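You operate a simulated robot arm through the tools that you are given. There is no shell and no other tool. Be economical: measure what you need, move in short steps, check, and stop when the job is done.

You run a simulated two-armed robot. Do the job below in one go: nothing can be reset, and whatever is moved stays where it is left.

JOB
Press the out button two times. Stack the blue-taped carton labelled "seals" from the top of the grey table on top of the blue-taped carton marked "rings". Put two of the white cards from the top of the dark bench in the inside of the yellow crate with flaps. Take the roll of tape on the top of the dark bench and put it away on the second far wall shelf from the bottom. Open the upper drawer, take the teal ring from the top of the dark bench and put it in the inside of the upper drawer, then shut the drawer. Take the orange housing from the shelf under the dark bench and leave it in the white tote. Do these in any order.

Only the result counts: the job must be done as asked and must still hold three seconds after the hand-in. Knocking over, shifting, dropping, spilling or breaking anything else fails it. A push-on lid holds only when it is set on centred and level and pressed home; a screw cap is set on level and turned clockwise until tight.

ROBOT AND FRAMES
Two 7-joint arms with fingered hands on one trunk, on a base that drives. Base frame: it is fixed to the floor where the robot stands at the start and does not move with it; the origin is under the middle of the robot, x ahead of it, y to its left, z up; the surface under the hand at the start is at about z = 889. Lengths are in mm, angles in degrees, forces in N, time in s.
The left shoulder is at the start at [40, 146, 1154], the right one opposite. With the tool pointing down near the work surface each hand reaches from about 300 to 720 mm from the robot's upright axis, wherever it stands, measured 20 degrees to its own side. Places, roughly: blue-taped carton [0, 2750, 750]; inside of the upper drawer [3100, 4900, 700]; inside of the yellow crate with flaps [4400, 3500, 900]; orange housing [2250, 4000, 500]; out button [400, 0, 900]; roll of tape (11x11x5 cm) [1400, 4300, 900]; second far wall shelf [-1500, -3700, 500]; teal ring (6x6x3 cm) [1700, 4200, 900]; upper drawer [3100, 4800, 700]; white card [1500, 4250, 1000]; white tote (40x30x18 cm) [-400, 3000, 900]. Payload 4 kg a hand.
The TCP of each hand is the grasp point between the finger pads, 26 mm short of the fingertips. In the tool frame z runs along the fingers and y along their closing line. Largest opening 148 mm; the body of the gripper starts 73 mm behind the TCP. The gripper is a hand of 3 fingers: y runs from the thumb to the fingers, the wrist lies at [0, 0, -224] in the tool frame, and closing takes about 1.5 s.
Orientation is that of the tool frame in the base frame, as [roll, pitch, yaw] about the fixed x, y, z axes, in that order (R = Rz(yaw) Ry(pitch) Rx(roll)). With the fingers straight down and closing along the base's y, the tool's x points along the base's -x, its y along +y and its z along -z.

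CONTROLS
- The arms move only by the tool nudge_tool. It takes "left_increments", "right_increments" or both (then of equal length, played together; a hand with none holds still); each is text: rows parted by semicolons, each of 6 numbers parted by spaces: the shift along the tool's x, y, z in units of 50 mm (1.0 is 50 mm), then the turn, a rotation vector about the tool's x, y, z in units of 6 degrees (1.0 is 6 degrees). In form: x y z ax ay az; .... A call has 1 to 10 rows; each row shifts and turns the commanded pose from where the row before left it, along the tool's axes as they then stand. "left_hand" and "right_hand" are, for a hand that has rows, the finger opening in mm, from 0 to 148, set as the call begins (left out, the last holds). A call with a number of a shift or a turn outside -1 to 1 is refused whole. Rows are played at 5 a second. More than 50 mm and 8.6 degrees between two rows, or a gripper value outside its range, and nothing of the call is played. A pose out of reach is approached as far as the arm can. The call stops where the force on the tool passes 40 N (or 10 N more than at its start, if that is more) or the arm is blocked; 0.2 s more then pass. Each finger travels about 108 mm/s and halts on what it meets, pressing with about 32 N; the grip force reading is that of the motor and also rises with nothing between the fingers. The clock runs only during rows and for 0.2 s after the last one: add rows that do not move to give the fingers time. It gives the time, the measured TCP pose, the force on the tool (base axes), the opening and the grip force at its end, in the units of the frame above (readings bear some noise), with the torque about the TCP (base axes, N m) and any sound that the robot's microphone picked up.
- Cameras (640 x 400 px; columns grow to the right, rows downward): "scene" is now at [108.5, -11.3, 1382.7]; the picture's right is [-0.10, -0.99, 0.00], its down [-0.57, 0.06, -0.82] and it looks along [0.82, -0.08, -0.57] (base axes); focal length 260 px, centre (320, 200). "left" rides on the left gripper at [-68, -39, -90] in its tool frame; the picture's right is [0.50, -0.87, 0.00], its down [0.66, 0.38, -0.65] and it looks along [0.57, 0.33, 0.76] (tool axes); focal length 222 px, centre (320, 200). "right" rides on the right gripper at [68, -39, -90] in its tool frame; the picture's right is [0.50, 0.87, 0.00], its down [-0.66, 0.38, -0.65] and it looks along [-0.57, 0.33, 0.76] (tool axes); focal length 222 px, centre (320, 200). There is no depth. A picture from a camera that has moved, and an enlarged one, comes with that camera's place and axes in the base frame and with its lens.
- get_image(camera): a new picture of that camera. The clock stands still meanwhile.
- raise_lower(by): slides the trunk up (or, below 0, down) by that many mm; the arms and the scene camera ride with it, the base frame stays. It gives what a move gives, with no picture.
- drive_base(legs): drives the robot by 1 to 6 legs, each [ahead, left, turn to the left] in mm, mm and degrees, along the robot's own axes; the way and the turn of a leg run together, so that a leg with both is an arc; at most 1500 mm and 180 degrees a leg. The arms and the cameras ride along, it lands a little off, and it stops where it bumps. It gives what a move gives.
- grasp_type(shape, hand): the hand has 3 fingers and takes this shape, open, in about a second: jaw (thumb against the fingers, like two jaws); tri (thumb and two fingers); tip (a fingertip pinch); poke (one finger out to press); point (the index stretched); flat (the hand flat); cup (the hand cupped); fist (a fist). The gripper value then closes the fingers along that shape, each until it touches; the sizes above hold for jaw. It gives what a move gives, with no picture.
- head_to(pan, tilt): turns the head with the scene camera to pan (to the left, within 86 degrees either way) and tilt (down, from -29 to 69), counted from straight ahead of the robot. It gives what a move gives.
- close_up(camera, box): a new picture of the part [left, top, right, bottom] of that camera's present view, enlarged. The clock stands still meanwhile.
- sign_off(): hands the job in; it is judged then, once.

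Go step by step. Nothing tells you exact positions but the pictures and the camera data: compare them with the known pose of the tool, close in by small moves and look again before you grip or let go. The budget is 217 turns and 212 pictures, counting those below and the enlarged ones. Unless the task says otherwise, let go and move clear before handing in.

The tools are called after "Emit:" as a command line: name --argument value ..., lists and objects as JSON in quotes. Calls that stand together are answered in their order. nudge_tool: Moves the arms, as the interface text tells. Its arguments: {"type":"object","properties":{"left_increments":{"type":"string"},"left_hand":{"type":"number"},"right_increments":{"type":"string"},"right_hand":{"type":"number"}},"required":[]} The other tools are called the same way: raise_lower (by) slides the trunk up or down; grasp_type (shape, hand) gives the hand a shape; drive_base (legs) drives the base; head_to (pan, tilt) turns the head that bears the scene camera; get_image (camera) takes a picture; close_up (camera, box) takes an enlarged picture of a part of a camera's view; sign_off () hands the job in.

At the start:

```text
clock: 0.0
left_tool_pos: [539.1, 255.3, 1221.9]
left_tool_rot: [-180.0, 0.0, -179.9]
left_force: [-0.4, 0.7, -0.2]
left_wrist_torque: [-0.02, 0.01, 0.01]
left_opening: 148.0
left_grip_force: 0.1
left_shape: jaw
right_tool_pos: [470.9, -235.6, 1201.6]
right_tool_rot: [180.0, 0.0, 179.9]
right_force: [0.2, 0.2, 0.3]
right_wrist_torque: [0.0, -0.02, -0.02]
right_opening: 148.0
right_grip_force: 0.1
right_shape: jaw
trunk travel left (down, up): [-325.0, 181.0]
robot x, y, heading: [-0.8, -2.6, -0.0]
head pan, tilt: [-5.7, 34.9]
```

scene: 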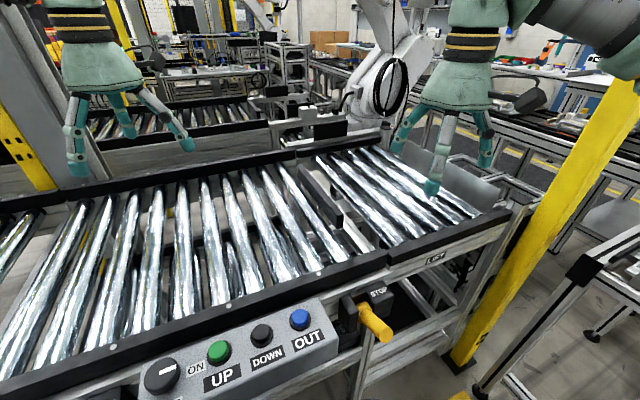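
right: 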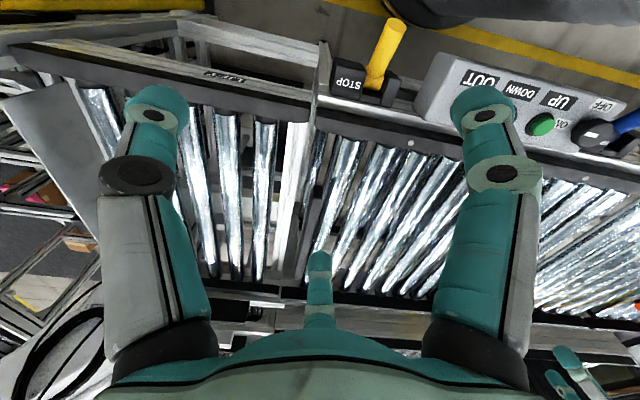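
left: 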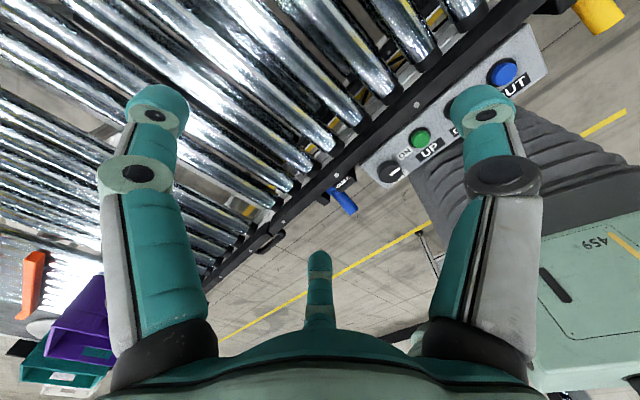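

The blue OUT button appears to be near [395, 0, 903]. I shape the right hand for poking and look closer.

Emit:
grasp_type --shape "poke" --hand "right"

Emit:
close_up --camera "scene" --box '[130, 260, 430, 400]'

Emit:
get_image --camera "right"

```text
clock: 0.9
left_tool_pos: [538.4, 253.6, 1220.9]
left_tool_rot: [180.0, 0.0, -180.0]
left_force: [0.3, 0.0, 0.3]
left_wrist_torque: [-0.01, -0.03, 0.0]
left_opening: 148.1
left_grip_force: 0.1
left_shape: jaw
right_tool_pos: [470.2, -235.5, 1203.0]
right_tool_rot: [180.0, 0.0, 179.9]
right_force: [0.0, 0.3, 0.4]
right_wrist_torque: [-0.01, -0.01, 0.03]
right_opening: 0.0
right_grip_force: 0.2
right_shape: poke
trunk travel left (down, up): [-325.0, 181.0]
robot x, y, heading: [1.9, -0.8, -0.0]
head pan, tilt: [-5.7, 34.9]
```

```text
2.13 times, centred on (280, 330) of scene
camera zoom: at [108.5, -11.3, 1382.7], right [-0.1, -0.99, 0.0], down [-0.57, 0.06, -0.82], along [0.82, -0.08, -0.57], focal length 555 px, centre (405, -77)
```

zoom: 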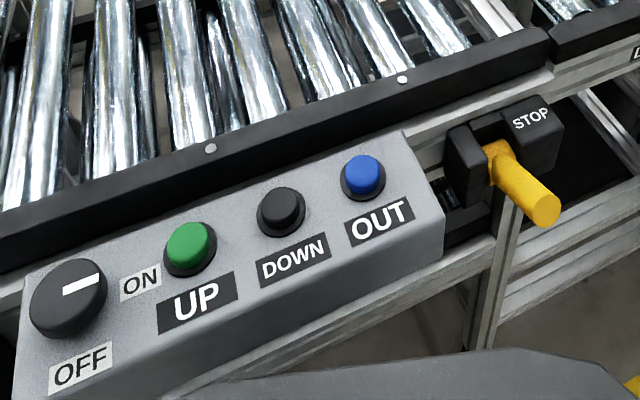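

```text
207 pictures are left
camera right: at [403.6, -275.9, 1293.9], right [-0.5, 0.87, 0.0], down [0.66, 0.38, 0.65], along [0.57, 0.33, -0.76], focal length 222 px, centre (320, 200)
```

right: 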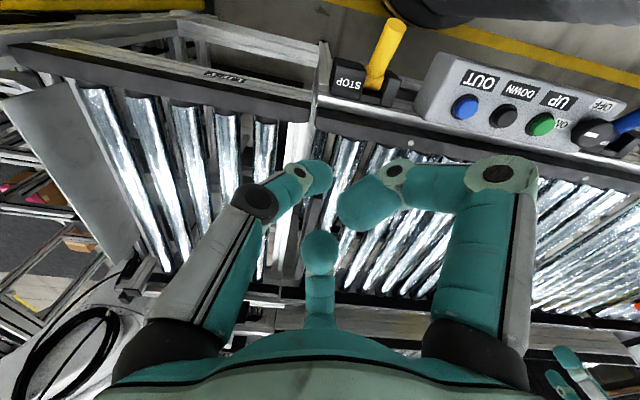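

The poking finger isn't clear from this view, so I check it from the scene camera.

Emit:
close_up --camera "scene" --box '[340, 0, 600, 220]'

Emit:
close_up --camera "left" --box '[0, 0, 640, 400]'

```text
1.82 times, centred on (470, 110) of scene
camera zoom: at [108.5, -11.3, 1382.7], right [-0.1, -0.99, 0.0], down [-0.57, 0.06, -0.82], along [0.82, -0.08, -0.57], focal length 473 px, centre (47, 364)
```

zoom: 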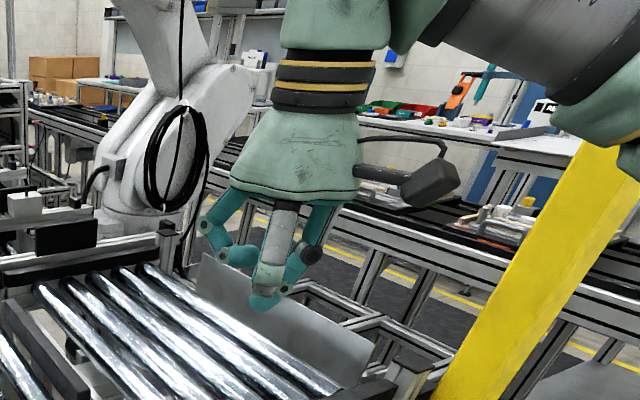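

```text
1.00 times, centred on (320, 200) of left (not enlarged: the box is as wide or as high as the picture)
camera zoom: at [606.9, 215.8, 1311.3], right [-0.5, -0.87, 0.0], down [-0.66, 0.38, 0.65], along [-0.57, 0.33, -0.76], focal length 222 px, centre (320, 200)
```

zoom: 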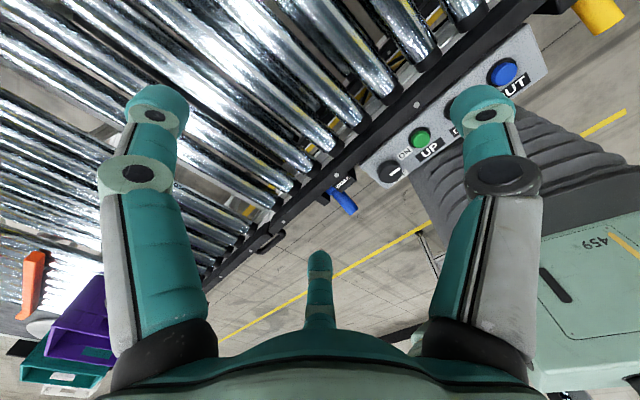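

The poking finger's tip is about [0, -5, +20] from the TCP in the tool frame. I move above the button and look.

Emit:
nudge_tool --right_increments "0.3 0.96 0.5 0 0 0; 0.3 0.96 0.6 0 0 0; 0.3 0.96 0.9 0 0 0; 0.3 0.96 1 0 0 0; 0.3 0.96 1 0 0 0; 0 0 0 0 0 0"

Emit:
get_image --camera "right"

Emit:
get_image --camera "scene"

```text
refused: row 1 steps farther than a row can; nothing moved
```

```text
204 pictures are left
camera right: at [403.6, -275.9, 1293.9], right [-0.5, 0.87, 0.0], down [0.66, 0.38, 0.65], along [0.57, 0.33, -0.76], focal length 222 px, centre (320, 200)
```

right: 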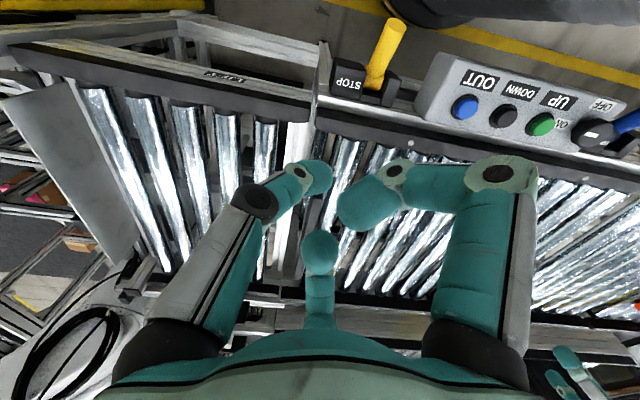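

```text
203 pictures are left
camera scene: at [108.5, -11.3, 1382.7], right [-0.1, -0.99, 0.0], down [-0.57, 0.06, -0.82], along [0.82, -0.08, -0.57], focal length 260 px, centre (320, 200)
```

scene: 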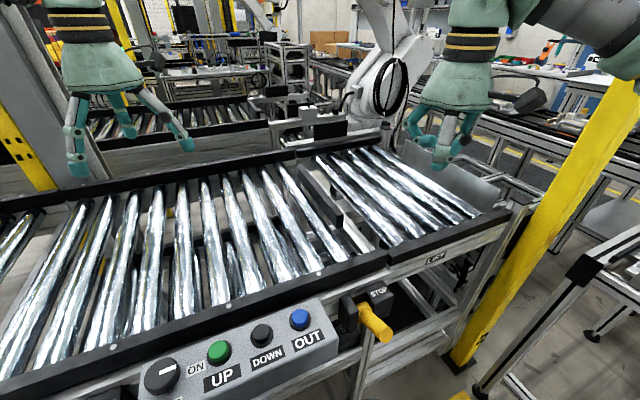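

The rows were too long, because the shift limit applies to the whole vector. I use smaller steps.

Emit:
nudge_tool --right_increments "0.19 0.6 0.5 0 0 0; 0.19 0.6 0.5 0 0 0; 0.19 0.6 0.5 0 0 0; 0.19 0.6 0.5 0 0 0; 0.19 0.6 0.5 0 0 0; 0.19 0.6 0.5 0 0 0; 0.19 0.6 0.5 0 0 0; 0.19 0.6 0.5 0 0 0; 0 0 0 0 0 0"

Emit:
get_image --camera "right"

Emit:
get_image --camera "scene"

```text
clock: 2.9
left_tool_pos: [539.5, 254.8, 1220.9]
left_tool_rot: [180.0, 0.0, 180.0]
left_force: [0.8, 0.4, -0.1]
left_wrist_torque: [0.01, -0.04, -0.01]
left_opening: 147.7
left_grip_force: 0.0
left_shape: jaw
right_tool_pos: [394.2, 3.8, 1000.0]
right_tool_rot: [179.9, 0.1, -179.9]
right_force: [0.6, -0.5, 0.0]
right_wrist_torque: [0.0, 0.0, -0.01]
right_opening: 0.0
right_grip_force: 0.1
right_shape: poke
trunk travel left (down, up): [-325.0, 181.0]
robot x, y, heading: [-0.3, 1.3, 0.0]
head pan, tilt: [-5.7, 34.9]
```

```text
202 pictures are left
camera right: at [327.3, -36.0, 1091.6], right [-0.5, 0.87, 0.0], down [0.66, 0.38, 0.65], along [0.57, 0.33, -0.76], focal length 222 px, centre (320, 200)
```

right: 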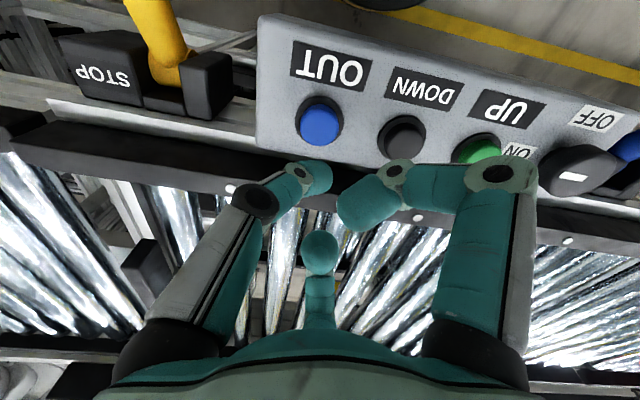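

```text
201 pictures are left
camera scene: at [108.3, -12.0, 1382.7], right [-0.1, -0.99, 0.0], down [-0.57, 0.06, -0.82], along [0.82, -0.08, -0.57], focal length 260 px, centre (320, 200)
```

scene: 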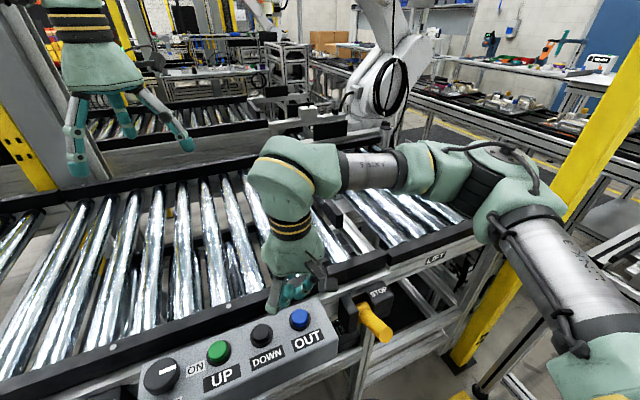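

The finger is over the button. I descend in small steps and watch the force.

Emit:
nudge_tool --right_increments "0 0 0.4 0 0 0; 0 0 0.4 0 0 0; 0 0 0.2 0 0 0; 0 0 0.1 0 0 0; 0 0 0 0 0 0"

Emit:
get_image --camera "right"

Emit:
close_up --camera "scene" --box '[200, 200, 400, 325]'

```text
clock: 4.1
left_tool_pos: [538.0, 254.7, 1222.6]
left_tool_rot: [-179.9, 0.0, -180.0]
left_force: [-0.3, -0.2, 0.1]
left_wrist_torque: [0.01, 0.0, -0.02]
left_opening: 147.8
left_grip_force: 0.0
left_shape: jaw
right_tool_pos: [395.8, 3.2, 946.9]
right_tool_rot: [-179.9, -0.1, 180.0]
right_force: [0.1, -0.5, -1.1]
right_wrist_torque: [0.01, -0.05, 0.01]
right_opening: 0.3
right_grip_force: 0.1
right_shape: poke
trunk travel left (down, up): [-325.0, 181.0]
robot x, y, heading: [4.3, -2.5, -0.0]
head pan, tilt: [-5.7, 34.9]
```

```text
200 pictures are left
camera right: at [329.7, -36.7, 1038.3], right [-0.5, 0.87, 0.0], down [0.66, 0.38, 0.65], along [0.57, 0.33, -0.76], focal length 222 px, centre (320, 200)
```

right: 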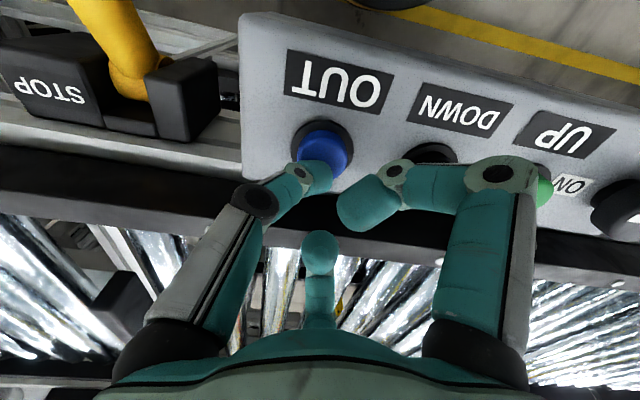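

```text
3.20 times, centred on (300, 262) of scene
camera zoom: at [108.4, -11.3, 1382.7], right [-0.1, -0.99, 0.0], down [-0.57, 0.06, -0.82], along [0.82, -0.08, -0.57], focal length 833 px, centre (384, 0)
```

zoom: 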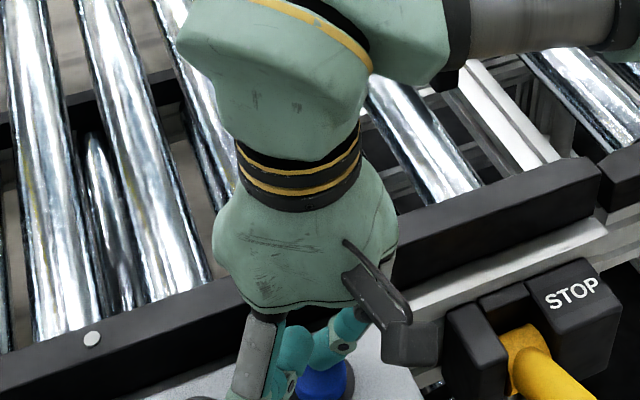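

The tip is lined up with the button. I press down in 4 mm steps.

Emit:
nudge_tool --right_increments "0 0 0.1 0 0 0; 0 0 0.1 0 0 0; 0 0 0.08 0 0 0; 0 0 0.08 0 0 0; 0 0 0.08 0 0 0; 0 0 0.08 0 0 0"

Emit:
get_image --camera "right"

```text
clock: 5.1
left_tool_pos: [537.3, 253.8, 1222.8]
left_tool_rot: [-179.9, 0.2, -180.0]
left_force: [0.2, 0.6, -0.8]
left_wrist_torque: [-0.03, -0.01, 0.04]
left_opening: 147.9
left_grip_force: 0.0
left_shape: jaw
right_tool_pos: [395.2, 3.2, 935.6]
right_tool_rot: [179.7, 0.5, 179.6]
right_force: [-3.0, -5.5, 28.5]
right_wrist_torque: [-0.04, 0.13, -0.01]
right_opening: 0.0
right_grip_force: 0.0
right_shape: poke
trunk travel left (down, up): [-325.0, 181.0]
robot x, y, heading: [3.0, 0.0, -0.2]
head pan, tilt: [-5.7, 34.9]
heard: click
stopped in row 5 (right hand): the force on the tool passed its limit at 42 N (the readings are from after the stop); the commanded pose is now the measured one
```

```text
198 pictures are left
camera right: at [327.3, -36.7, 1026.5], right [-0.49, 0.87, 0.0], down [0.65, 0.37, 0.66], along [0.57, 0.33, -0.75], focal length 222 px, centre (320, 200)
```

right: 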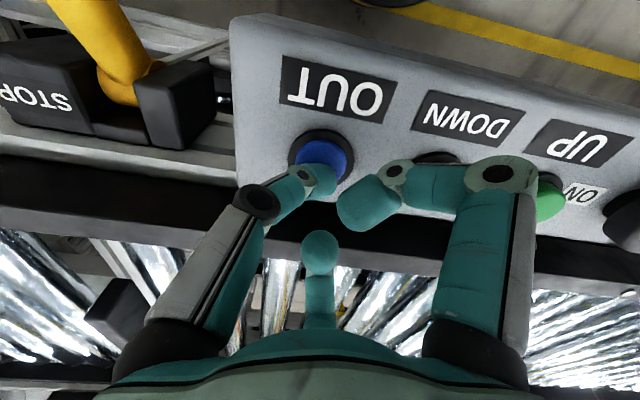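

A click was heard, so that is one press. I lift clear to release it.

Emit:
nudge_tool --right_increments "0 0 -0.15 0 0 0; 0 0 -0.25 0 0 0; 0 0 0 0 0 0; 0 0 0 0 0 0"

Emit:
nudge_tool --right_increments "0 0 0.2 0 0 0; 0 0 0.08 0 0 0; 0 0 0.08 0 0 0; 0 0 0.08 0 0 0; 0 0 0.08 0 0 0; 0 0 0.08 0 0 0"

```text
clock: 6.1
left_tool_pos: [539.7, 256.1, 1220.6]
left_tool_rot: [-180.0, 0.1, -180.0]
left_force: [-0.4, 0.2, 0.3]
left_wrist_torque: [0.0, 0.0, 0.0]
left_opening: 147.8
left_grip_force: 0.1
left_shape: jaw
right_tool_pos: [394.6, 3.1, 953.3]
right_tool_rot: [179.9, 0.2, 179.8]
right_force: [-0.1, 0.6, -0.5]
right_wrist_torque: [-0.01, -0.02, -0.01]
right_opening: 0.0
right_grip_force: 0.1
right_shape: poke
trunk travel left (down, up): [-325.0, 181.0]
robot x, y, heading: [2.8, -2.0, -0.1]
head pan, tilt: [-5.7, 34.9]
```

```text
clock: 7.3
left_tool_pos: [536.0, 253.9, 1223.4]
left_tool_rot: [179.9, 0.2, 179.9]
left_force: [0.5, 0.5, 0.5]
left_wrist_torque: [-0.02, 0.0, 0.02]
left_opening: 147.9
left_grip_force: 0.0
left_shape: jaw
right_tool_pos: [395.6, 3.3, 935.8]
right_tool_rot: [179.6, 0.7, 179.5]
right_force: [-2.9, -6.6, 29.3]
right_wrist_torque: [-0.01, 0.14, 0.03]
right_opening: 0.1
right_grip_force: 0.1
right_shape: poke
trunk travel left (down, up): [-325.0, 181.0]
robot x, y, heading: [2.0, 2.3, -0.1]
head pan, tilt: [-5.7, 34.9]
heard: click
stopped in row 5 (right hand): the force on the tool passed its limit at 44 N (the readings are from after the stop); the commanded pose is now the measured one
```

A second click, so both presses are done. I lift the right hand, tuck both arms back, and look around.

Emit:
nudge_tool --right_increments "0 0 -0.9 0 0 0; 0 0 -0.9 0 0 0; 0 0 -0.9 0 0 0; 0 -0.6 -0.7 0 0 0; 0.1 -0.6 -0.7 0 0 0; 0.1 -0.7 -0.6 0 0 0; 0.2 -0.8 -0.3 0 0 0; 0.3 -0.8 -0.2 0 0 0; 0.4 -0.8 0 0 0 0; 0.2 -0.4 0 0 0 0" --left_increments "0.4 0 0 0 0 0; 0.4 0 0 0 0 0; 0.4 0 0 0 0 0; 0.4 0 0 0 0 0; 0.4 0 0 0 0 0; 0.4 0 0 0 0 0; 0.4 0 0 0 0 0; 0.4 0 0 0 0 0; 0.2 0 0 0 0 0; 0 0 0 0 0 0"

Emit:
head_to --pan 80 --tilt 15

Emit:
get_image --camera "scene"

Emit:
head_to --pan 30 --tilt 15

Emit:
get_image --camera "scene"

Emit:
head_to --pan -70 --tilt 15

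Emit:
get_image --camera "scene"

```text
clock: 9.5
left_tool_pos: [369.0, 253.6, 1221.1]
left_tool_rot: [180.0, 0.1, -180.0]
left_force: [0.4, 0.5, 0.1]
left_wrist_torque: [0.0, 0.02, -0.01]
left_opening: 147.9
left_grip_force: 0.0
left_shape: jaw
right_tool_pos: [328.2, -232.8, 1191.8]
right_tool_rot: [179.7, 0.4, 179.6]
right_force: [0.2, -0.4, 0.2]
right_wrist_torque: [-0.01, -0.03, 0.04]
right_opening: 0.0
right_grip_force: 0.0
right_shape: poke
trunk travel left (down, up): [-325.0, 181.0]
robot x, y, heading: [4.3, 1.4, -0.2]
head pan, tilt: [-5.7, 34.9]
```

```text
clock: 11.1
left_tool_pos: [370.3, 255.3, 1220.5]
left_tool_rot: [-180.0, 0.1, 180.0]
left_force: [0.7, 0.6, 0.7]
left_wrist_torque: [-0.01, 0.01, -0.04]
left_opening: 148.1
left_grip_force: 0.1
left_shape: jaw
right_tool_pos: [328.9, -232.7, 1191.3]
right_tool_rot: [179.8, 0.5, 179.6]
right_force: [0.4, 0.4, -0.1]
right_wrist_torque: [0.0, -0.01, -0.03]
right_opening: 0.0
right_grip_force: 0.0
right_shape: poke
trunk travel left (down, up): [-325.0, 181.0]
robot x, y, heading: [2.7, 0.9, -0.1]
head pan, tilt: [80.0, 15.0]
```

```text
197 pictures are left
camera scene: at [37.2, 89.0, 1414.6], right [0.98, -0.18, 0.0], down [-0.05, -0.25, -0.97], along [0.17, 0.95, -0.26], focal length 260 px, centre (320, 200)
```

scene: 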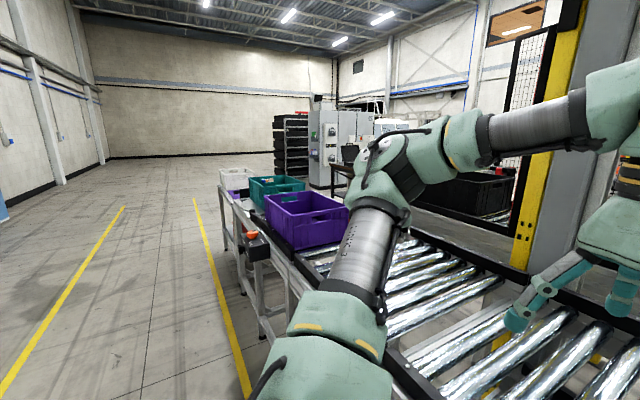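

```text
clock: 12.2
left_tool_pos: [368.5, 254.2, 1221.1]
left_tool_rot: [-180.0, 0.1, -180.0]
left_force: [0.2, -0.5, 0.2]
left_wrist_torque: [0.02, 0.01, -0.01]
left_opening: 147.8
left_grip_force: 0.1
left_shape: jaw
right_tool_pos: [328.7, -232.1, 1190.8]
right_tool_rot: [179.8, 0.6, 179.6]
right_force: [0.3, -0.1, 0.2]
right_wrist_torque: [0.02, 0.01, -0.02]
right_opening: 0.5
right_grip_force: 0.1
right_shape: poke
trunk travel left (down, up): [-325.0, 181.0]
robot x, y, heading: [0.9, -3.0, 0.1]
head pan, tilt: [30.0, 15.0]
```

```text
196 pictures are left
camera scene: at [101.7, 43.8, 1414.6], right [0.5, -0.87, 0.0], down [-0.22, -0.13, -0.97], along [0.84, 0.48, -0.26], focal length 260 px, centre (320, 200)
```

scene: 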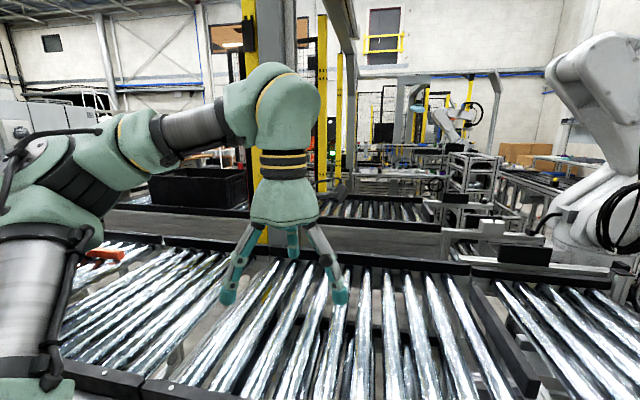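

```text
clock: 14.0
left_tool_pos: [369.1, 254.1, 1221.5]
left_tool_rot: [-180.0, -0.1, -180.0]
left_force: [0.7, 1.0, -0.3]
left_wrist_torque: [-0.01, -0.03, -0.03]
left_opening: 148.2
left_grip_force: 0.0
left_shape: jaw
right_tool_pos: [329.5, -233.8, 1190.6]
right_tool_rot: [179.8, 0.5, 179.6]
right_force: [0.2, 0.9, 0.3]
right_wrist_torque: [0.01, 0.0, 0.0]
right_opening: 0.0
right_grip_force: 0.0
right_shape: poke
trunk travel left (down, up): [-325.0, 181.0]
robot x, y, heading: [3.0, -1.4, 0.0]
head pan, tilt: [-70.0, 15.0]
```

```text
195 pictures are left
camera scene: at [52.7, -90.7, 1414.6], right [-0.94, -0.34, 0.0], down [-0.09, 0.24, -0.97], along [0.33, -0.91, -0.26], focal length 260 px, centre (320, 200)
```

scene: 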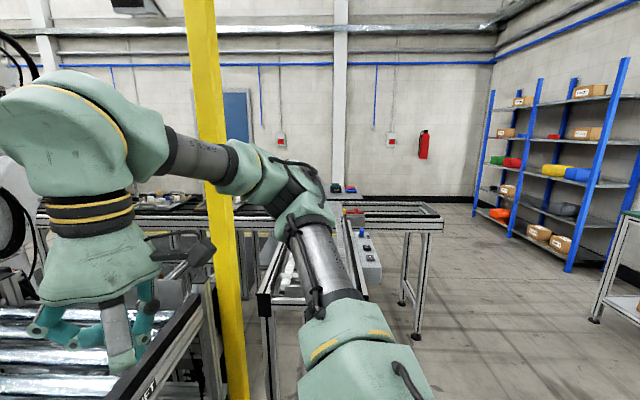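

Both presses are done. The white tote lies at the far end of the conveyor to the left, so I back off, turn left along the aisle and look.

Emit:
drive_base --legs '[[-450, 0, 0], [0, 0, 90]]'

Emit:
head_to --pan 0 --tilt 12

Emit:
get_image --camera "scene"

Emit:
head_to --pan -50 --tilt 12

Emit:
get_image --camera "scene"

```text
clock: 20.5
left_tool_pos: [-690.8, 374.4, 1220.4]
left_tool_rot: [179.9, 0.0, -90.7]
left_force: [-0.2, -0.1, 0.5]
left_wrist_torque: [0.0, 0.0, -0.08]
left_opening: 147.9
left_grip_force: 0.1
left_shape: jaw
right_tool_pos: [-204.1, 328.6, 1191.8]
right_tool_rot: [179.9, 0.5, -91.1]
right_force: [0.0, 0.4, 0.1]
right_wrist_torque: [0.0, -0.04, -0.01]
right_opening: 0.0
right_grip_force: 0.1
right_shape: poke
trunk travel left (down, up): [-325.0, 181.0]
robot x, y, heading: [-439.1, 4.7, 89.3]
head pan, tilt: [-70.0, 15.0]
```

```text
clock: 21.9
left_tool_pos: [-690.7, 375.2, 1220.6]
left_tool_rot: [-179.9, 0.0, -90.7]
left_force: [0.5, -0.6, -0.3]
left_wrist_torque: [0.02, -0.01, -0.02]
left_opening: 148.0
left_grip_force: 0.1
left_shape: jaw
right_tool_pos: [-205.5, 329.1, 1190.5]
right_tool_rot: [179.8, 0.5, -91.2]
right_force: [0.0, -0.5, -1.1]
right_wrist_torque: [-0.04, -0.04, 0.02]
right_opening: 0.0
right_grip_force: 0.0
right_shape: poke
trunk travel left (down, up): [-325.0, 181.0]
robot x, y, heading: [-438.0, 5.4, 89.5]
head pan, tilt: [0.0, 12.0]
```

```text
194 pictures are left
camera scene: at [-438.5, 113.5, 1419.5], right [1.0, -0.01, 0.0], down [0.0, -0.21, -0.98], along [0.01, 0.98, -0.21], focal length 260 px, centre (320, 200)
```

scene: 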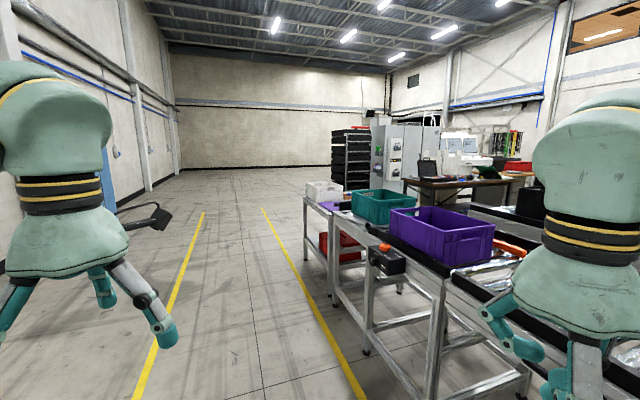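

```text
clock: 23.1
left_tool_pos: [-690.7, 375.0, 1220.8]
left_tool_rot: [180.0, 0.1, -90.7]
left_force: [0.1, -0.3, 0.1]
left_wrist_torque: [0.01, -0.02, 0.03]
left_opening: 148.1
left_grip_force: 0.0
left_shape: jaw
right_tool_pos: [-205.5, 328.3, 1191.7]
right_tool_rot: [179.7, 0.6, -91.2]
right_force: [-0.3, -0.2, 0.4]
right_wrist_torque: [0.0, 0.01, 0.03]
right_opening: 0.0
right_grip_force: 0.0
right_shape: poke
trunk travel left (down, up): [-325.0, 181.0]
robot x, y, heading: [-439.3, -3.4, 89.3]
head pan, tilt: [-50.0, 12.0]
```

```text
193 pictures are left
camera scene: at [-367.7, 79.4, 1419.5], right [0.63, -0.77, 0.0], down [-0.16, -0.13, -0.98], along [0.76, 0.62, -0.21], focal length 260 px, centre (320, 200)
```

scene: 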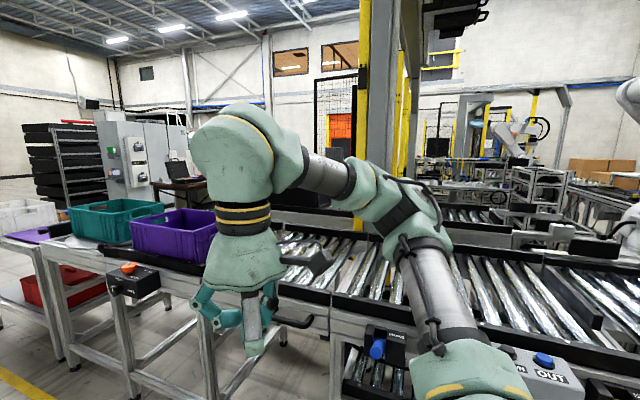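

The grey table with the white tote stands ahead on the right. I drive along the aisle beside it and turn to face it.

Emit:
drive_base --legs '[[1400, 350, 0], [1100, 400, 0], [0, 0, -65]]'

Emit:
head_to --pan 0 --tilt 25

Emit:
get_image --camera "scene"

```text
clock: 38.7
left_tool_pos: [-952.5, 2885.3, 1219.8]
left_tool_rot: [180.0, 0.0, -157.1]
left_force: [0.8, 0.2, -0.2]
left_wrist_torque: [0.0, -0.01, 0.03]
left_opening: 147.9
left_grip_force: 0.0
left_shape: jaw
right_tool_pos: [-800.3, 2420.4, 1191.3]
right_tool_rot: [179.7, 0.4, -157.5]
right_force: [0.8, 0.1, 0.0]
right_wrist_torque: [-0.02, 0.0, 0.0]
right_opening: 0.0
right_grip_force: 0.1
right_shape: poke
trunk travel left (down, up): [-325.0, 181.0]
robot x, y, heading: [-1191.6, 2507.2, 22.7]
head pan, tilt: [-50.0, 12.0]
```

```text
clock: 39.9
left_tool_pos: [-954.3, 2885.9, 1220.7]
left_tool_rot: [-180.0, 0.0, -157.1]
left_force: [0.7, 0.4, 0.2]
left_wrist_torque: [-0.02, 0.0, 0.02]
left_opening: 148.0
left_grip_force: 0.0
left_shape: jaw
right_tool_pos: [-800.8, 2421.9, 1192.3]
right_tool_rot: [179.8, 0.5, -157.5]
right_force: [-0.6, 0.2, -0.8]
right_wrist_torque: [0.0, -0.02, -0.02]
right_opening: 0.0
right_grip_force: 0.0
right_shape: poke
trunk travel left (down, up): [-325.0, 181.0]
robot x, y, heading: [-1192.9, 2506.7, 22.9]
head pan, tilt: [0.0, 25.0]
```

```text
192 pictures are left
camera scene: at [-1088.8, 2547.9, 1398.4], right [0.39, -0.92, 0.0], down [-0.39, -0.16, -0.91], along [0.84, 0.35, -0.42], focal length 260 px, centre (320, 200)
```

scene: 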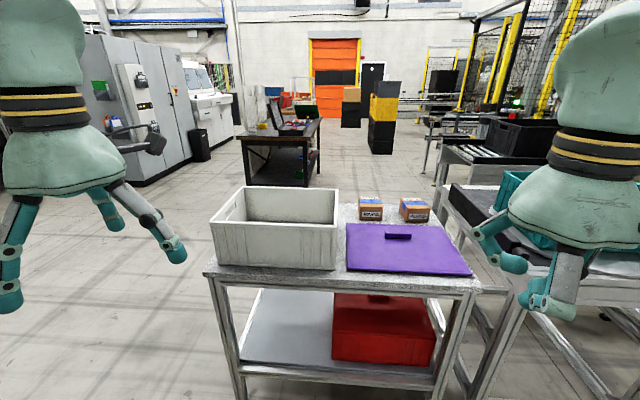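

The grey table holds the white tote, a purple lid and two small cartons, and the dark bench is beyond. I zoom in on the cartons and the bench.

Emit:
close_up --camera "scene" --box '[320, 180, 480, 280]'

Emit:
close_up --camera "scene" --box '[230, 70, 350, 190]'

Emit:
close_up --camera "scene" --box '[320, 60, 520, 180]'

```text
4.00 times, centred on (400, 230) of scene
camera zoom: at [-1088.8, 2547.9, 1398.4], right [0.39, -0.92, 0.0], down [-0.39, -0.16, -0.91], along [0.84, 0.35, -0.42], focal length 1041 px, centre (0, 80)
```

zoom: 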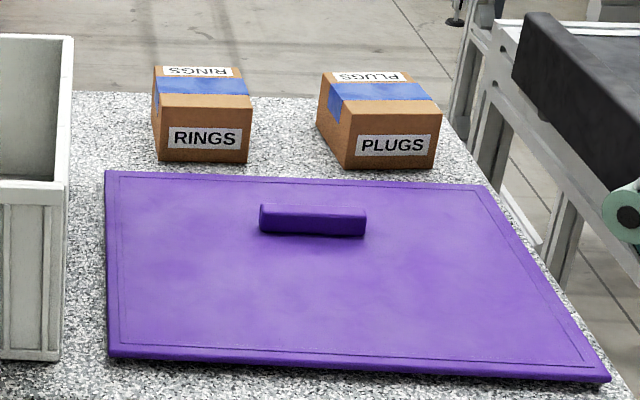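

```text
3.33 times, centred on (290, 130) of scene
camera zoom: at [-1088.8, 2547.9, 1398.4], right [0.39, -0.92, 0.0], down [-0.39, -0.16, -0.91], along [0.84, 0.35, -0.42], focal length 867 px, centre (420, 433)
```

zoom: 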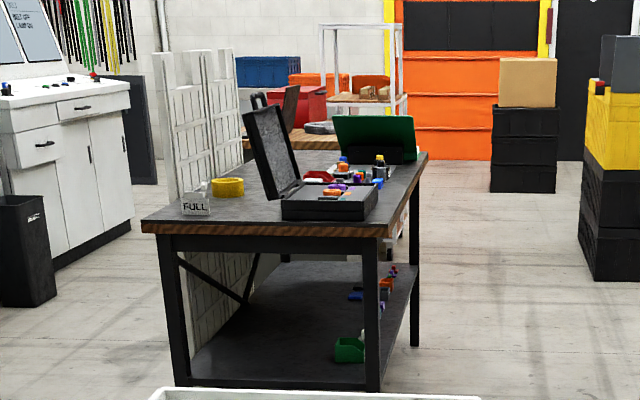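

```text
3.20 times, centred on (420, 120) of scene
camera zoom: at [-1088.8, 2547.9, 1398.4], right [0.39, -0.92, 0.0], down [-0.39, -0.16, -0.91], along [0.84, 0.35, -0.42], focal length 833 px, centre (0, 456)
```

zoom: 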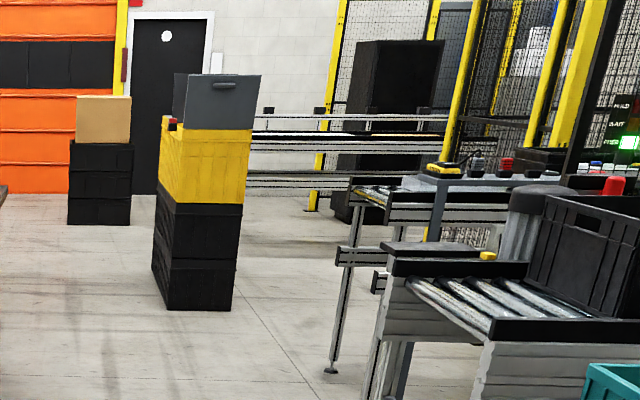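

SEALS isn't visible from here; it is probably behind the tote. The cartons are by the table's far edge, so I drive around the table's left end.

Emit:
drive_base --legs '[[0, 1150, 0], [1400, 0, 0], [0, 0, -90]]'

Emit:
head_to --pan 0 --tilt 25

Emit:
get_image --camera "scene"

Emit:
head_to --pan 60 --tilt 25

Emit:
get_image --camera "scene"

```text
clock: 56.1
left_tool_pos: [18.9, 3915.8, 1221.5]
left_tool_rot: [180.0, 0.0, 116.3]
left_force: [0.2, 0.0, 0.1]
left_wrist_torque: [0.02, 0.0, -0.01]
left_opening: 147.9
left_grip_force: 0.1
left_shape: jaw
right_tool_pos: [-435.7, 3738.3, 1189.7]
right_tool_rot: [179.6, 0.5, 115.8]
right_force: [1.1, -0.3, 0.3]
right_wrist_torque: [0.01, 0.01, -0.02]
right_opening: 0.2
right_grip_force: 0.1
right_shape: poke
trunk travel left (down, up): [-325.0, 181.0]
robot x, y, heading: [-372.8, 4135.1, -63.7]
head pan, tilt: [0.0, 25.0]
```

```text
clock: 56.7
left_tool_pos: [18.8, 3916.0, 1220.5]
left_tool_rot: [180.0, 0.1, 116.1]
left_force: [-1.8, 0.6, 0.3]
left_wrist_torque: [-0.01, 0.01, 0.02]
left_opening: 147.9
left_grip_force: 0.1
left_shape: jaw
right_tool_pos: [-435.5, 3737.0, 1191.1]
right_tool_rot: [179.8, 0.6, 115.8]
right_force: [0.1, -0.4, 0.8]
right_wrist_torque: [0.01, 0.0, 0.01]
right_opening: 0.1
right_grip_force: 0.0
right_shape: poke
trunk travel left (down, up): [-325.0, 181.0]
robot x, y, heading: [-372.3, 4135.6, -63.9]
head pan, tilt: [0.0, 25.0]
```

```text
188 pictures are left
camera scene: at [-322.2, 4031.1, 1398.4], right [-0.9, -0.44, 0.0], down [-0.19, 0.38, -0.91], along [0.4, -0.81, -0.42], focal length 260 px, centre (320, 200)
```

scene: 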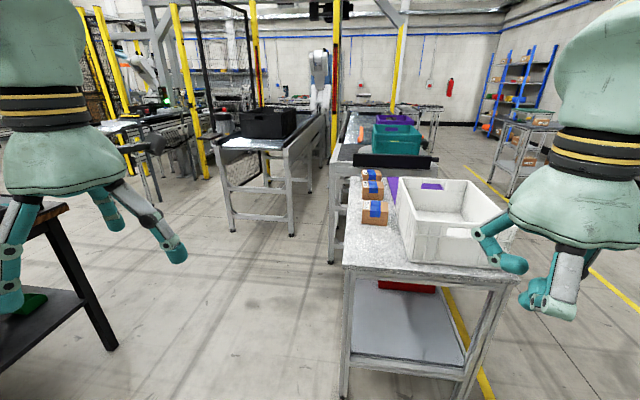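

```text
clock: 58.0
left_tool_pos: [19.5, 3915.7, 1219.8]
left_tool_rot: [180.0, 0.0, 116.3]
left_force: [-0.1, 0.6, 0.0]
left_wrist_torque: [0.0, 0.01, 0.01]
left_opening: 147.8
left_grip_force: 0.0
left_shape: jaw
right_tool_pos: [-435.0, 3737.2, 1190.8]
right_tool_rot: [179.8, 0.4, 115.8]
right_force: [-0.5, 0.4, -0.3]
right_wrist_torque: [0.0, -0.02, -0.01]
right_opening: 0.1
right_grip_force: 0.0
right_shape: poke
trunk travel left (down, up): [-325.0, 181.0]
robot x, y, heading: [-371.5, 4137.1, -63.9]
head pan, tilt: [60.0, 25.0]
```

```text
187 pictures are left
camera scene: at [-270.9, 4107.5, 1398.4], right [-0.07, -1.0, 0.0], down [-0.42, 0.03, -0.91], along [0.9, -0.06, -0.42], focal length 260 px, centre (320, 200)
```

scene: 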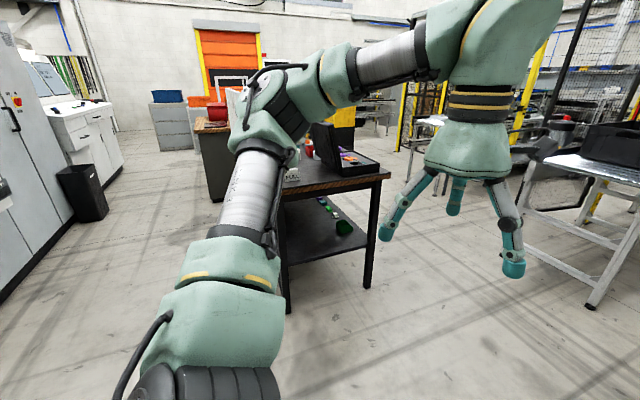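

Three cartons line the table's far edge. I zoom in to read them, then drive in between table and bench facing the cartons.

Emit:
drive_base --legs '[[687, 523, 0], [0, 0, -96]]'

Emit:
head_to --pan 30 --tilt 30

Emit:
get_image --camera "scene"

```text
clock: 66.7
left_tool_pos: [116.5, 3400.0, 1221.0]
left_tool_rot: [179.9, 0.0, 17.7]
left_force: [-0.9, 0.7, -0.2]
left_wrist_torque: [-0.02, -0.03, -0.05]
left_opening: 147.8
left_grip_force: 0.1
left_shape: jaw
right_tool_pos: [8.0, 3874.5, 1191.5]
right_tool_rot: [179.7, 0.6, 17.3]
right_force: [-0.2, 0.2, 0.2]
right_wrist_torque: [-0.01, 0.0, 0.0]
right_opening: 0.0
right_grip_force: 0.1
right_shape: poke
trunk travel left (down, up): [-325.0, 181.0]
robot x, y, heading: [388.3, 3750.7, -162.3]
head pan, tilt: [60.0, 25.0]
```

```text
clock: 67.6
left_tool_pos: [117.6, 3399.6, 1219.8]
left_tool_rot: [-180.0, -0.1, 17.7]
left_force: [0.0, -0.3, 0.9]
left_wrist_torque: [0.03, 0.0, -0.01]
left_opening: 147.9
left_grip_force: 0.1
left_shape: jaw
right_tool_pos: [6.9, 3876.8, 1190.8]
right_tool_rot: [179.7, 0.5, 17.2]
right_force: [0.3, 0.1, 1.1]
right_wrist_torque: [-0.01, 0.0, 0.01]
right_opening: 0.0
right_grip_force: 0.1
right_shape: poke
trunk travel left (down, up): [-325.0, 181.0]
robot x, y, heading: [391.2, 3754.4, -162.1]
head pan, tilt: [30.0, 30.0]
```

```text
186 pictures are left
camera scene: at [311.5, 3678.4, 1390.4], right [-0.74, 0.67, 0.0], down [0.34, 0.37, -0.87], along [-0.58, -0.64, -0.5], focal length 260 px, centre (320, 200)
```

scene: 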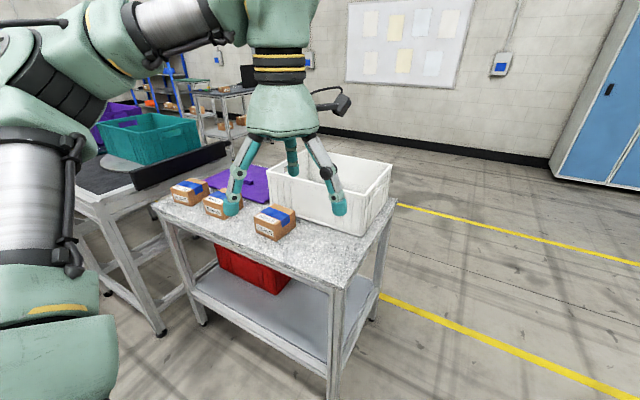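

From here I see all three cartons. I drive up to the table opposite them.

Emit:
drive_base --legs '[[160, 595, 0]]'

Emit:
head_to --pan 10 --tilt 45

Emit:
get_image --camera "scene"

Emit:
get_image --camera "left"

```text
clock: 71.1
left_tool_pos: [143.7, 2788.1, 1221.9]
left_tool_rot: [-180.0, 0.0, 17.6]
left_force: [0.0, -0.6, 0.3]
left_wrist_torque: [-0.01, 0.0, -0.02]
left_opening: 147.7
left_grip_force: 0.2
left_shape: jaw
right_tool_pos: [34.4, 3265.5, 1191.9]
right_tool_rot: [179.7, 0.5, 17.2]
right_force: [-1.3, 0.1, 0.7]
right_wrist_torque: [0.01, -0.01, 0.01]
right_opening: 0.0
right_grip_force: 0.0
right_shape: poke
trunk travel left (down, up): [-325.0, 181.0]
robot x, y, heading: [416.9, 3144.8, -162.6]
head pan, tilt: [30.0, 30.0]
```

```text
clock: 71.9
left_tool_pos: [143.6, 2788.2, 1221.9]
left_tool_rot: [180.0, 0.0, 17.6]
left_force: [-0.4, 0.1, -0.6]
left_wrist_torque: [0.03, 0.02, 0.01]
left_opening: 147.9
left_grip_force: 0.1
left_shape: jaw
right_tool_pos: [34.5, 3264.5, 1192.8]
right_tool_rot: [179.9, 0.5, 17.2]
right_force: [-0.1, -0.6, -0.5]
right_wrist_torque: [-0.04, 0.0, 0.01]
right_opening: 0.1
right_grip_force: 0.1
right_shape: poke
trunk travel left (down, up): [-325.0, 181.0]
robot x, y, heading: [416.9, 3140.0, -162.1]
head pan, tilt: [10.0, 45.0]
```

```text
185 pictures are left
camera scene: at [327.0, 3095.9, 1367.8], right [-0.46, 0.89, 0.0], down [0.63, 0.33, -0.71], along [-0.63, -0.33, -0.71], focal length 260 px, centre (320, 200)
```

scene: 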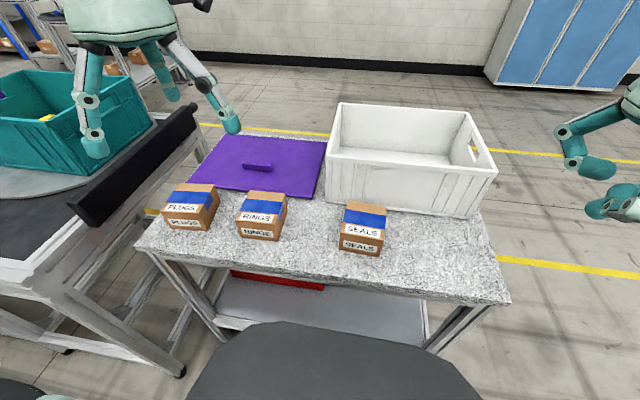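

```text
184 pictures are left
camera left: at [67.9, 2803.7, 1310.8], right [0.21, 0.98, 0.0], down [0.74, -0.16, 0.65], along [0.64, -0.14, -0.76], focal length 222 px, centre (320, 200)
```

left: 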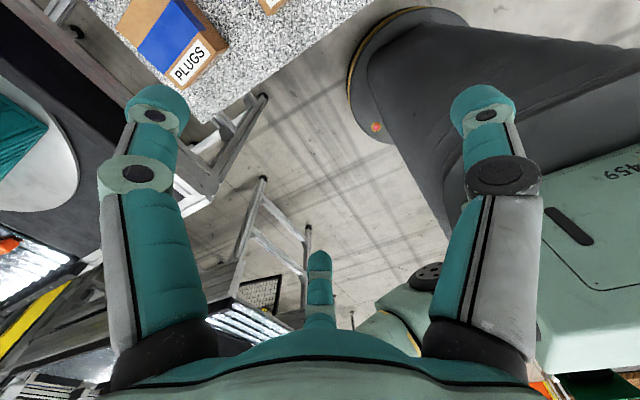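

SEALS, RINGS and PLUGS are all in view. I zoom in for precise positions.

Emit:
close_up --camera "scene" --box '[140, 150, 400, 312]'

Emit:
close_up --camera "left" --box '[60, 0, 300, 150]'

```text
2.46 times, centred on (270, 231) of scene
camera zoom: at [327.0, 3095.9, 1367.8], right [-0.46, 0.89, 0.0], down [0.63, 0.33, -0.71], along [-0.63, -0.33, -0.71], focal length 641 px, centre (443, 124)
```

zoom: 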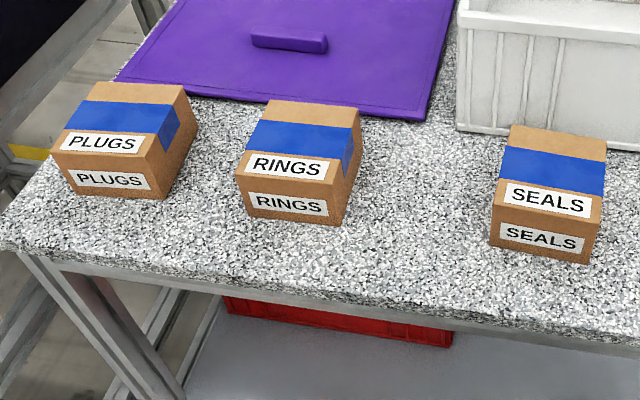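

```text
2.67 times, centred on (180, 75) of left
camera zoom: at [67.9, 2803.7, 1310.8], right [0.21, 0.98, 0.0], down [0.74, -0.16, 0.65], along [0.64, -0.14, -0.76], focal length 592 px, centre (693, 533)
```

zoom: 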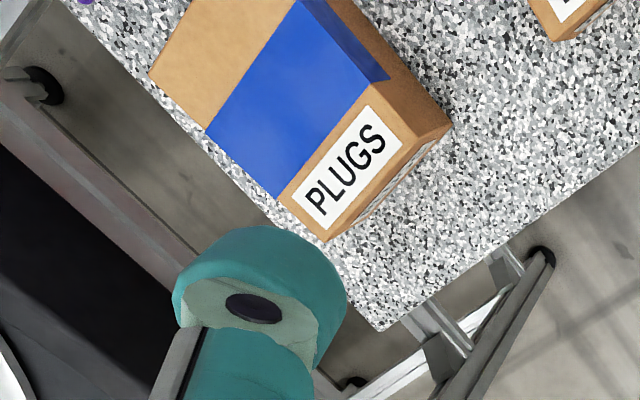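

The carton tops are near z 905: SEALS at about (-73, 3001) with yaw 10°, RINGS at about (3, 2770) with yaw 22°. The right hand's camera faces away from the tote, so I shift left and use that hand.

Emit:
drive_base --legs '[[0, 180, 0]]'

Emit:
grasp_type --shape "jaw" --hand "right"

Emit:
get_image --camera "right"

Emit:
get_image --camera "scene"

```text
clock: 73.4
left_tool_pos: [197.9, 2621.0, 1220.8]
left_tool_rot: [179.9, 0.0, 17.9]
left_force: [-0.3, 0.2, 0.1]
left_wrist_torque: [-0.03, -0.02, 0.02]
left_opening: 147.8
left_grip_force: 0.0
left_shape: jaw
right_tool_pos: [87.5, 3097.7, 1191.0]
right_tool_rot: [179.6, 0.4, 17.4]
right_force: [-0.3, 1.0, -0.7]
right_wrist_torque: [-0.04, -0.01, 0.03]
right_opening: 0.2
right_grip_force: 0.1
right_shape: poke
trunk travel left (down, up): [-325.0, 181.0]
robot x, y, heading: [472.6, 2973.0, -161.9]
head pan, tilt: [10.0, 45.0]
```

```text
clock: 74.3
left_tool_pos: [198.7, 2620.0, 1221.0]
left_tool_rot: [180.0, 0.0, 17.8]
left_force: [0.0, 1.0, 0.3]
left_wrist_torque: [0.0, 0.01, -0.02]
left_opening: 147.7
left_grip_force: 0.1
left_shape: jaw
right_tool_pos: [87.3, 3096.0, 1190.5]
right_tool_rot: [179.7, 0.5, 17.6]
right_force: [0.7, 0.7, 0.5]
right_wrist_torque: [0.01, -0.02, 0.01]
right_opening: 148.3
right_grip_force: 0.1
right_shape: jaw
trunk travel left (down, up): [-325.0, 181.0]
robot x, y, heading: [472.4, 2972.9, -161.9]
head pan, tilt: [10.0, 45.0]
```

```text
181 pictures are left
camera right: at [142.2, 3151.6, 1281.9], right [0.74, -0.68, 0.0], down [-0.51, -0.55, 0.66], along [-0.45, -0.49, -0.75], focal length 222 px, centre (320, 200)
```

right: 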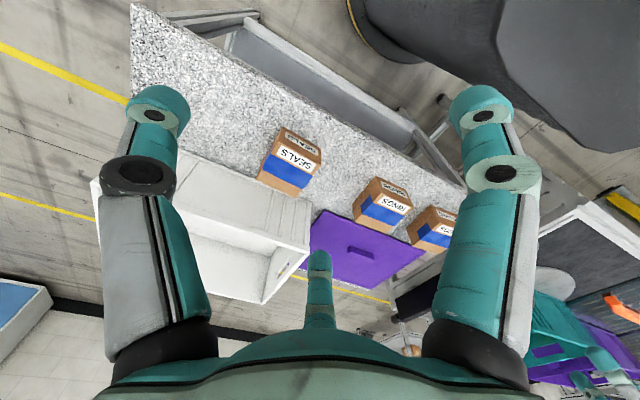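

```text
180 pictures are left
camera scene: at [380.9, 2927.8, 1367.8], right [-0.47, 0.88, 0.0], down [0.63, 0.33, -0.71], along [-0.62, -0.33, -0.71], focal length 260 px, centre (320, 200)
```

scene: 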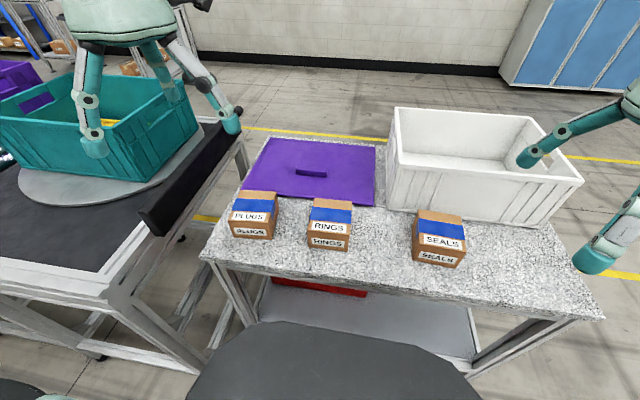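

SEALS' top is near z 880, centred at about (-84, 2998). I move the right hand above it and turn to match its yaw.

Emit:
nudge_tool --right_increments "-0.77 0.168 0.4 0 0 0; -0.77 0.168 0.4 0 0 0; -0.77 0.168 0.5 0 0 0; -0.77 0.168 0.5 0 0 0; -0.77 0.168 0.5 0 0 0; 0 0 0 0 0 1; 0 0 0 0 0 0.2; 0 0 0 0 0 0" --right_hand 148

Emit:
get_image --camera "right"

Emit:
get_image --camera "scene"

```text
clock: 76.1
left_tool_pos: [198.3, 2618.5, 1221.1]
left_tool_rot: [-180.0, 0.0, 17.8]
left_force: [0.2, -0.1, 0.0]
left_wrist_torque: [0.05, -0.01, 0.04]
left_opening: 148.0
left_grip_force: 0.1
left_shape: jaw
right_tool_pos: [-84.2, 2993.2, 1077.3]
right_tool_rot: [179.6, 0.3, 10.2]
right_force: [0.7, 0.1, -0.2]
right_wrist_torque: [-0.01, 0.03, 0.01]
right_opening: 147.9
right_grip_force: 0.0
right_shape: jaw
trunk travel left (down, up): [-325.0, 181.0]
robot x, y, heading: [472.3, 2971.5, -162.1]
head pan, tilt: [10.0, 45.0]
```

```text
179 pictures are left
camera right: at [-23.4, 3044.4, 1168.2], right [0.65, -0.76, 0.0], down [-0.57, -0.48, 0.66], along [-0.5, -0.43, -0.75], focal length 222 px, centre (320, 200)
```

right: 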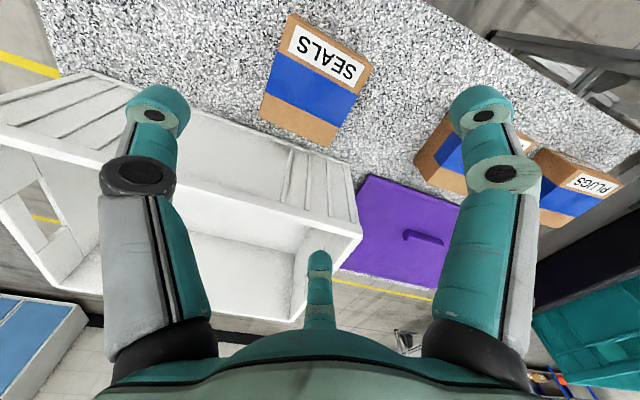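

```text
178 pictures are left
camera scene: at [380.5, 2927.5, 1367.7], right [-0.47, 0.88, 0.0], down [0.63, 0.33, -0.71], along [-0.62, -0.33, -0.71], focal length 260 px, centre (320, 200)
```

scene: 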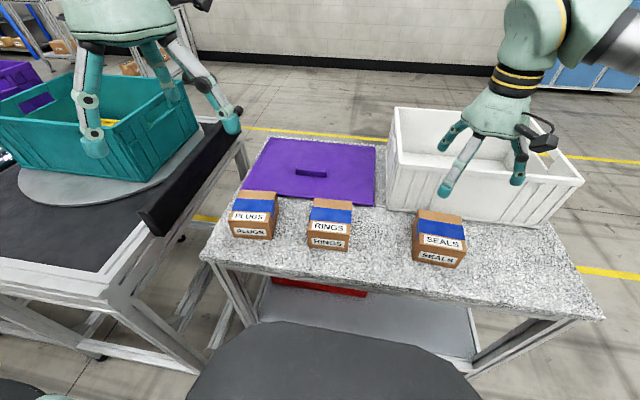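

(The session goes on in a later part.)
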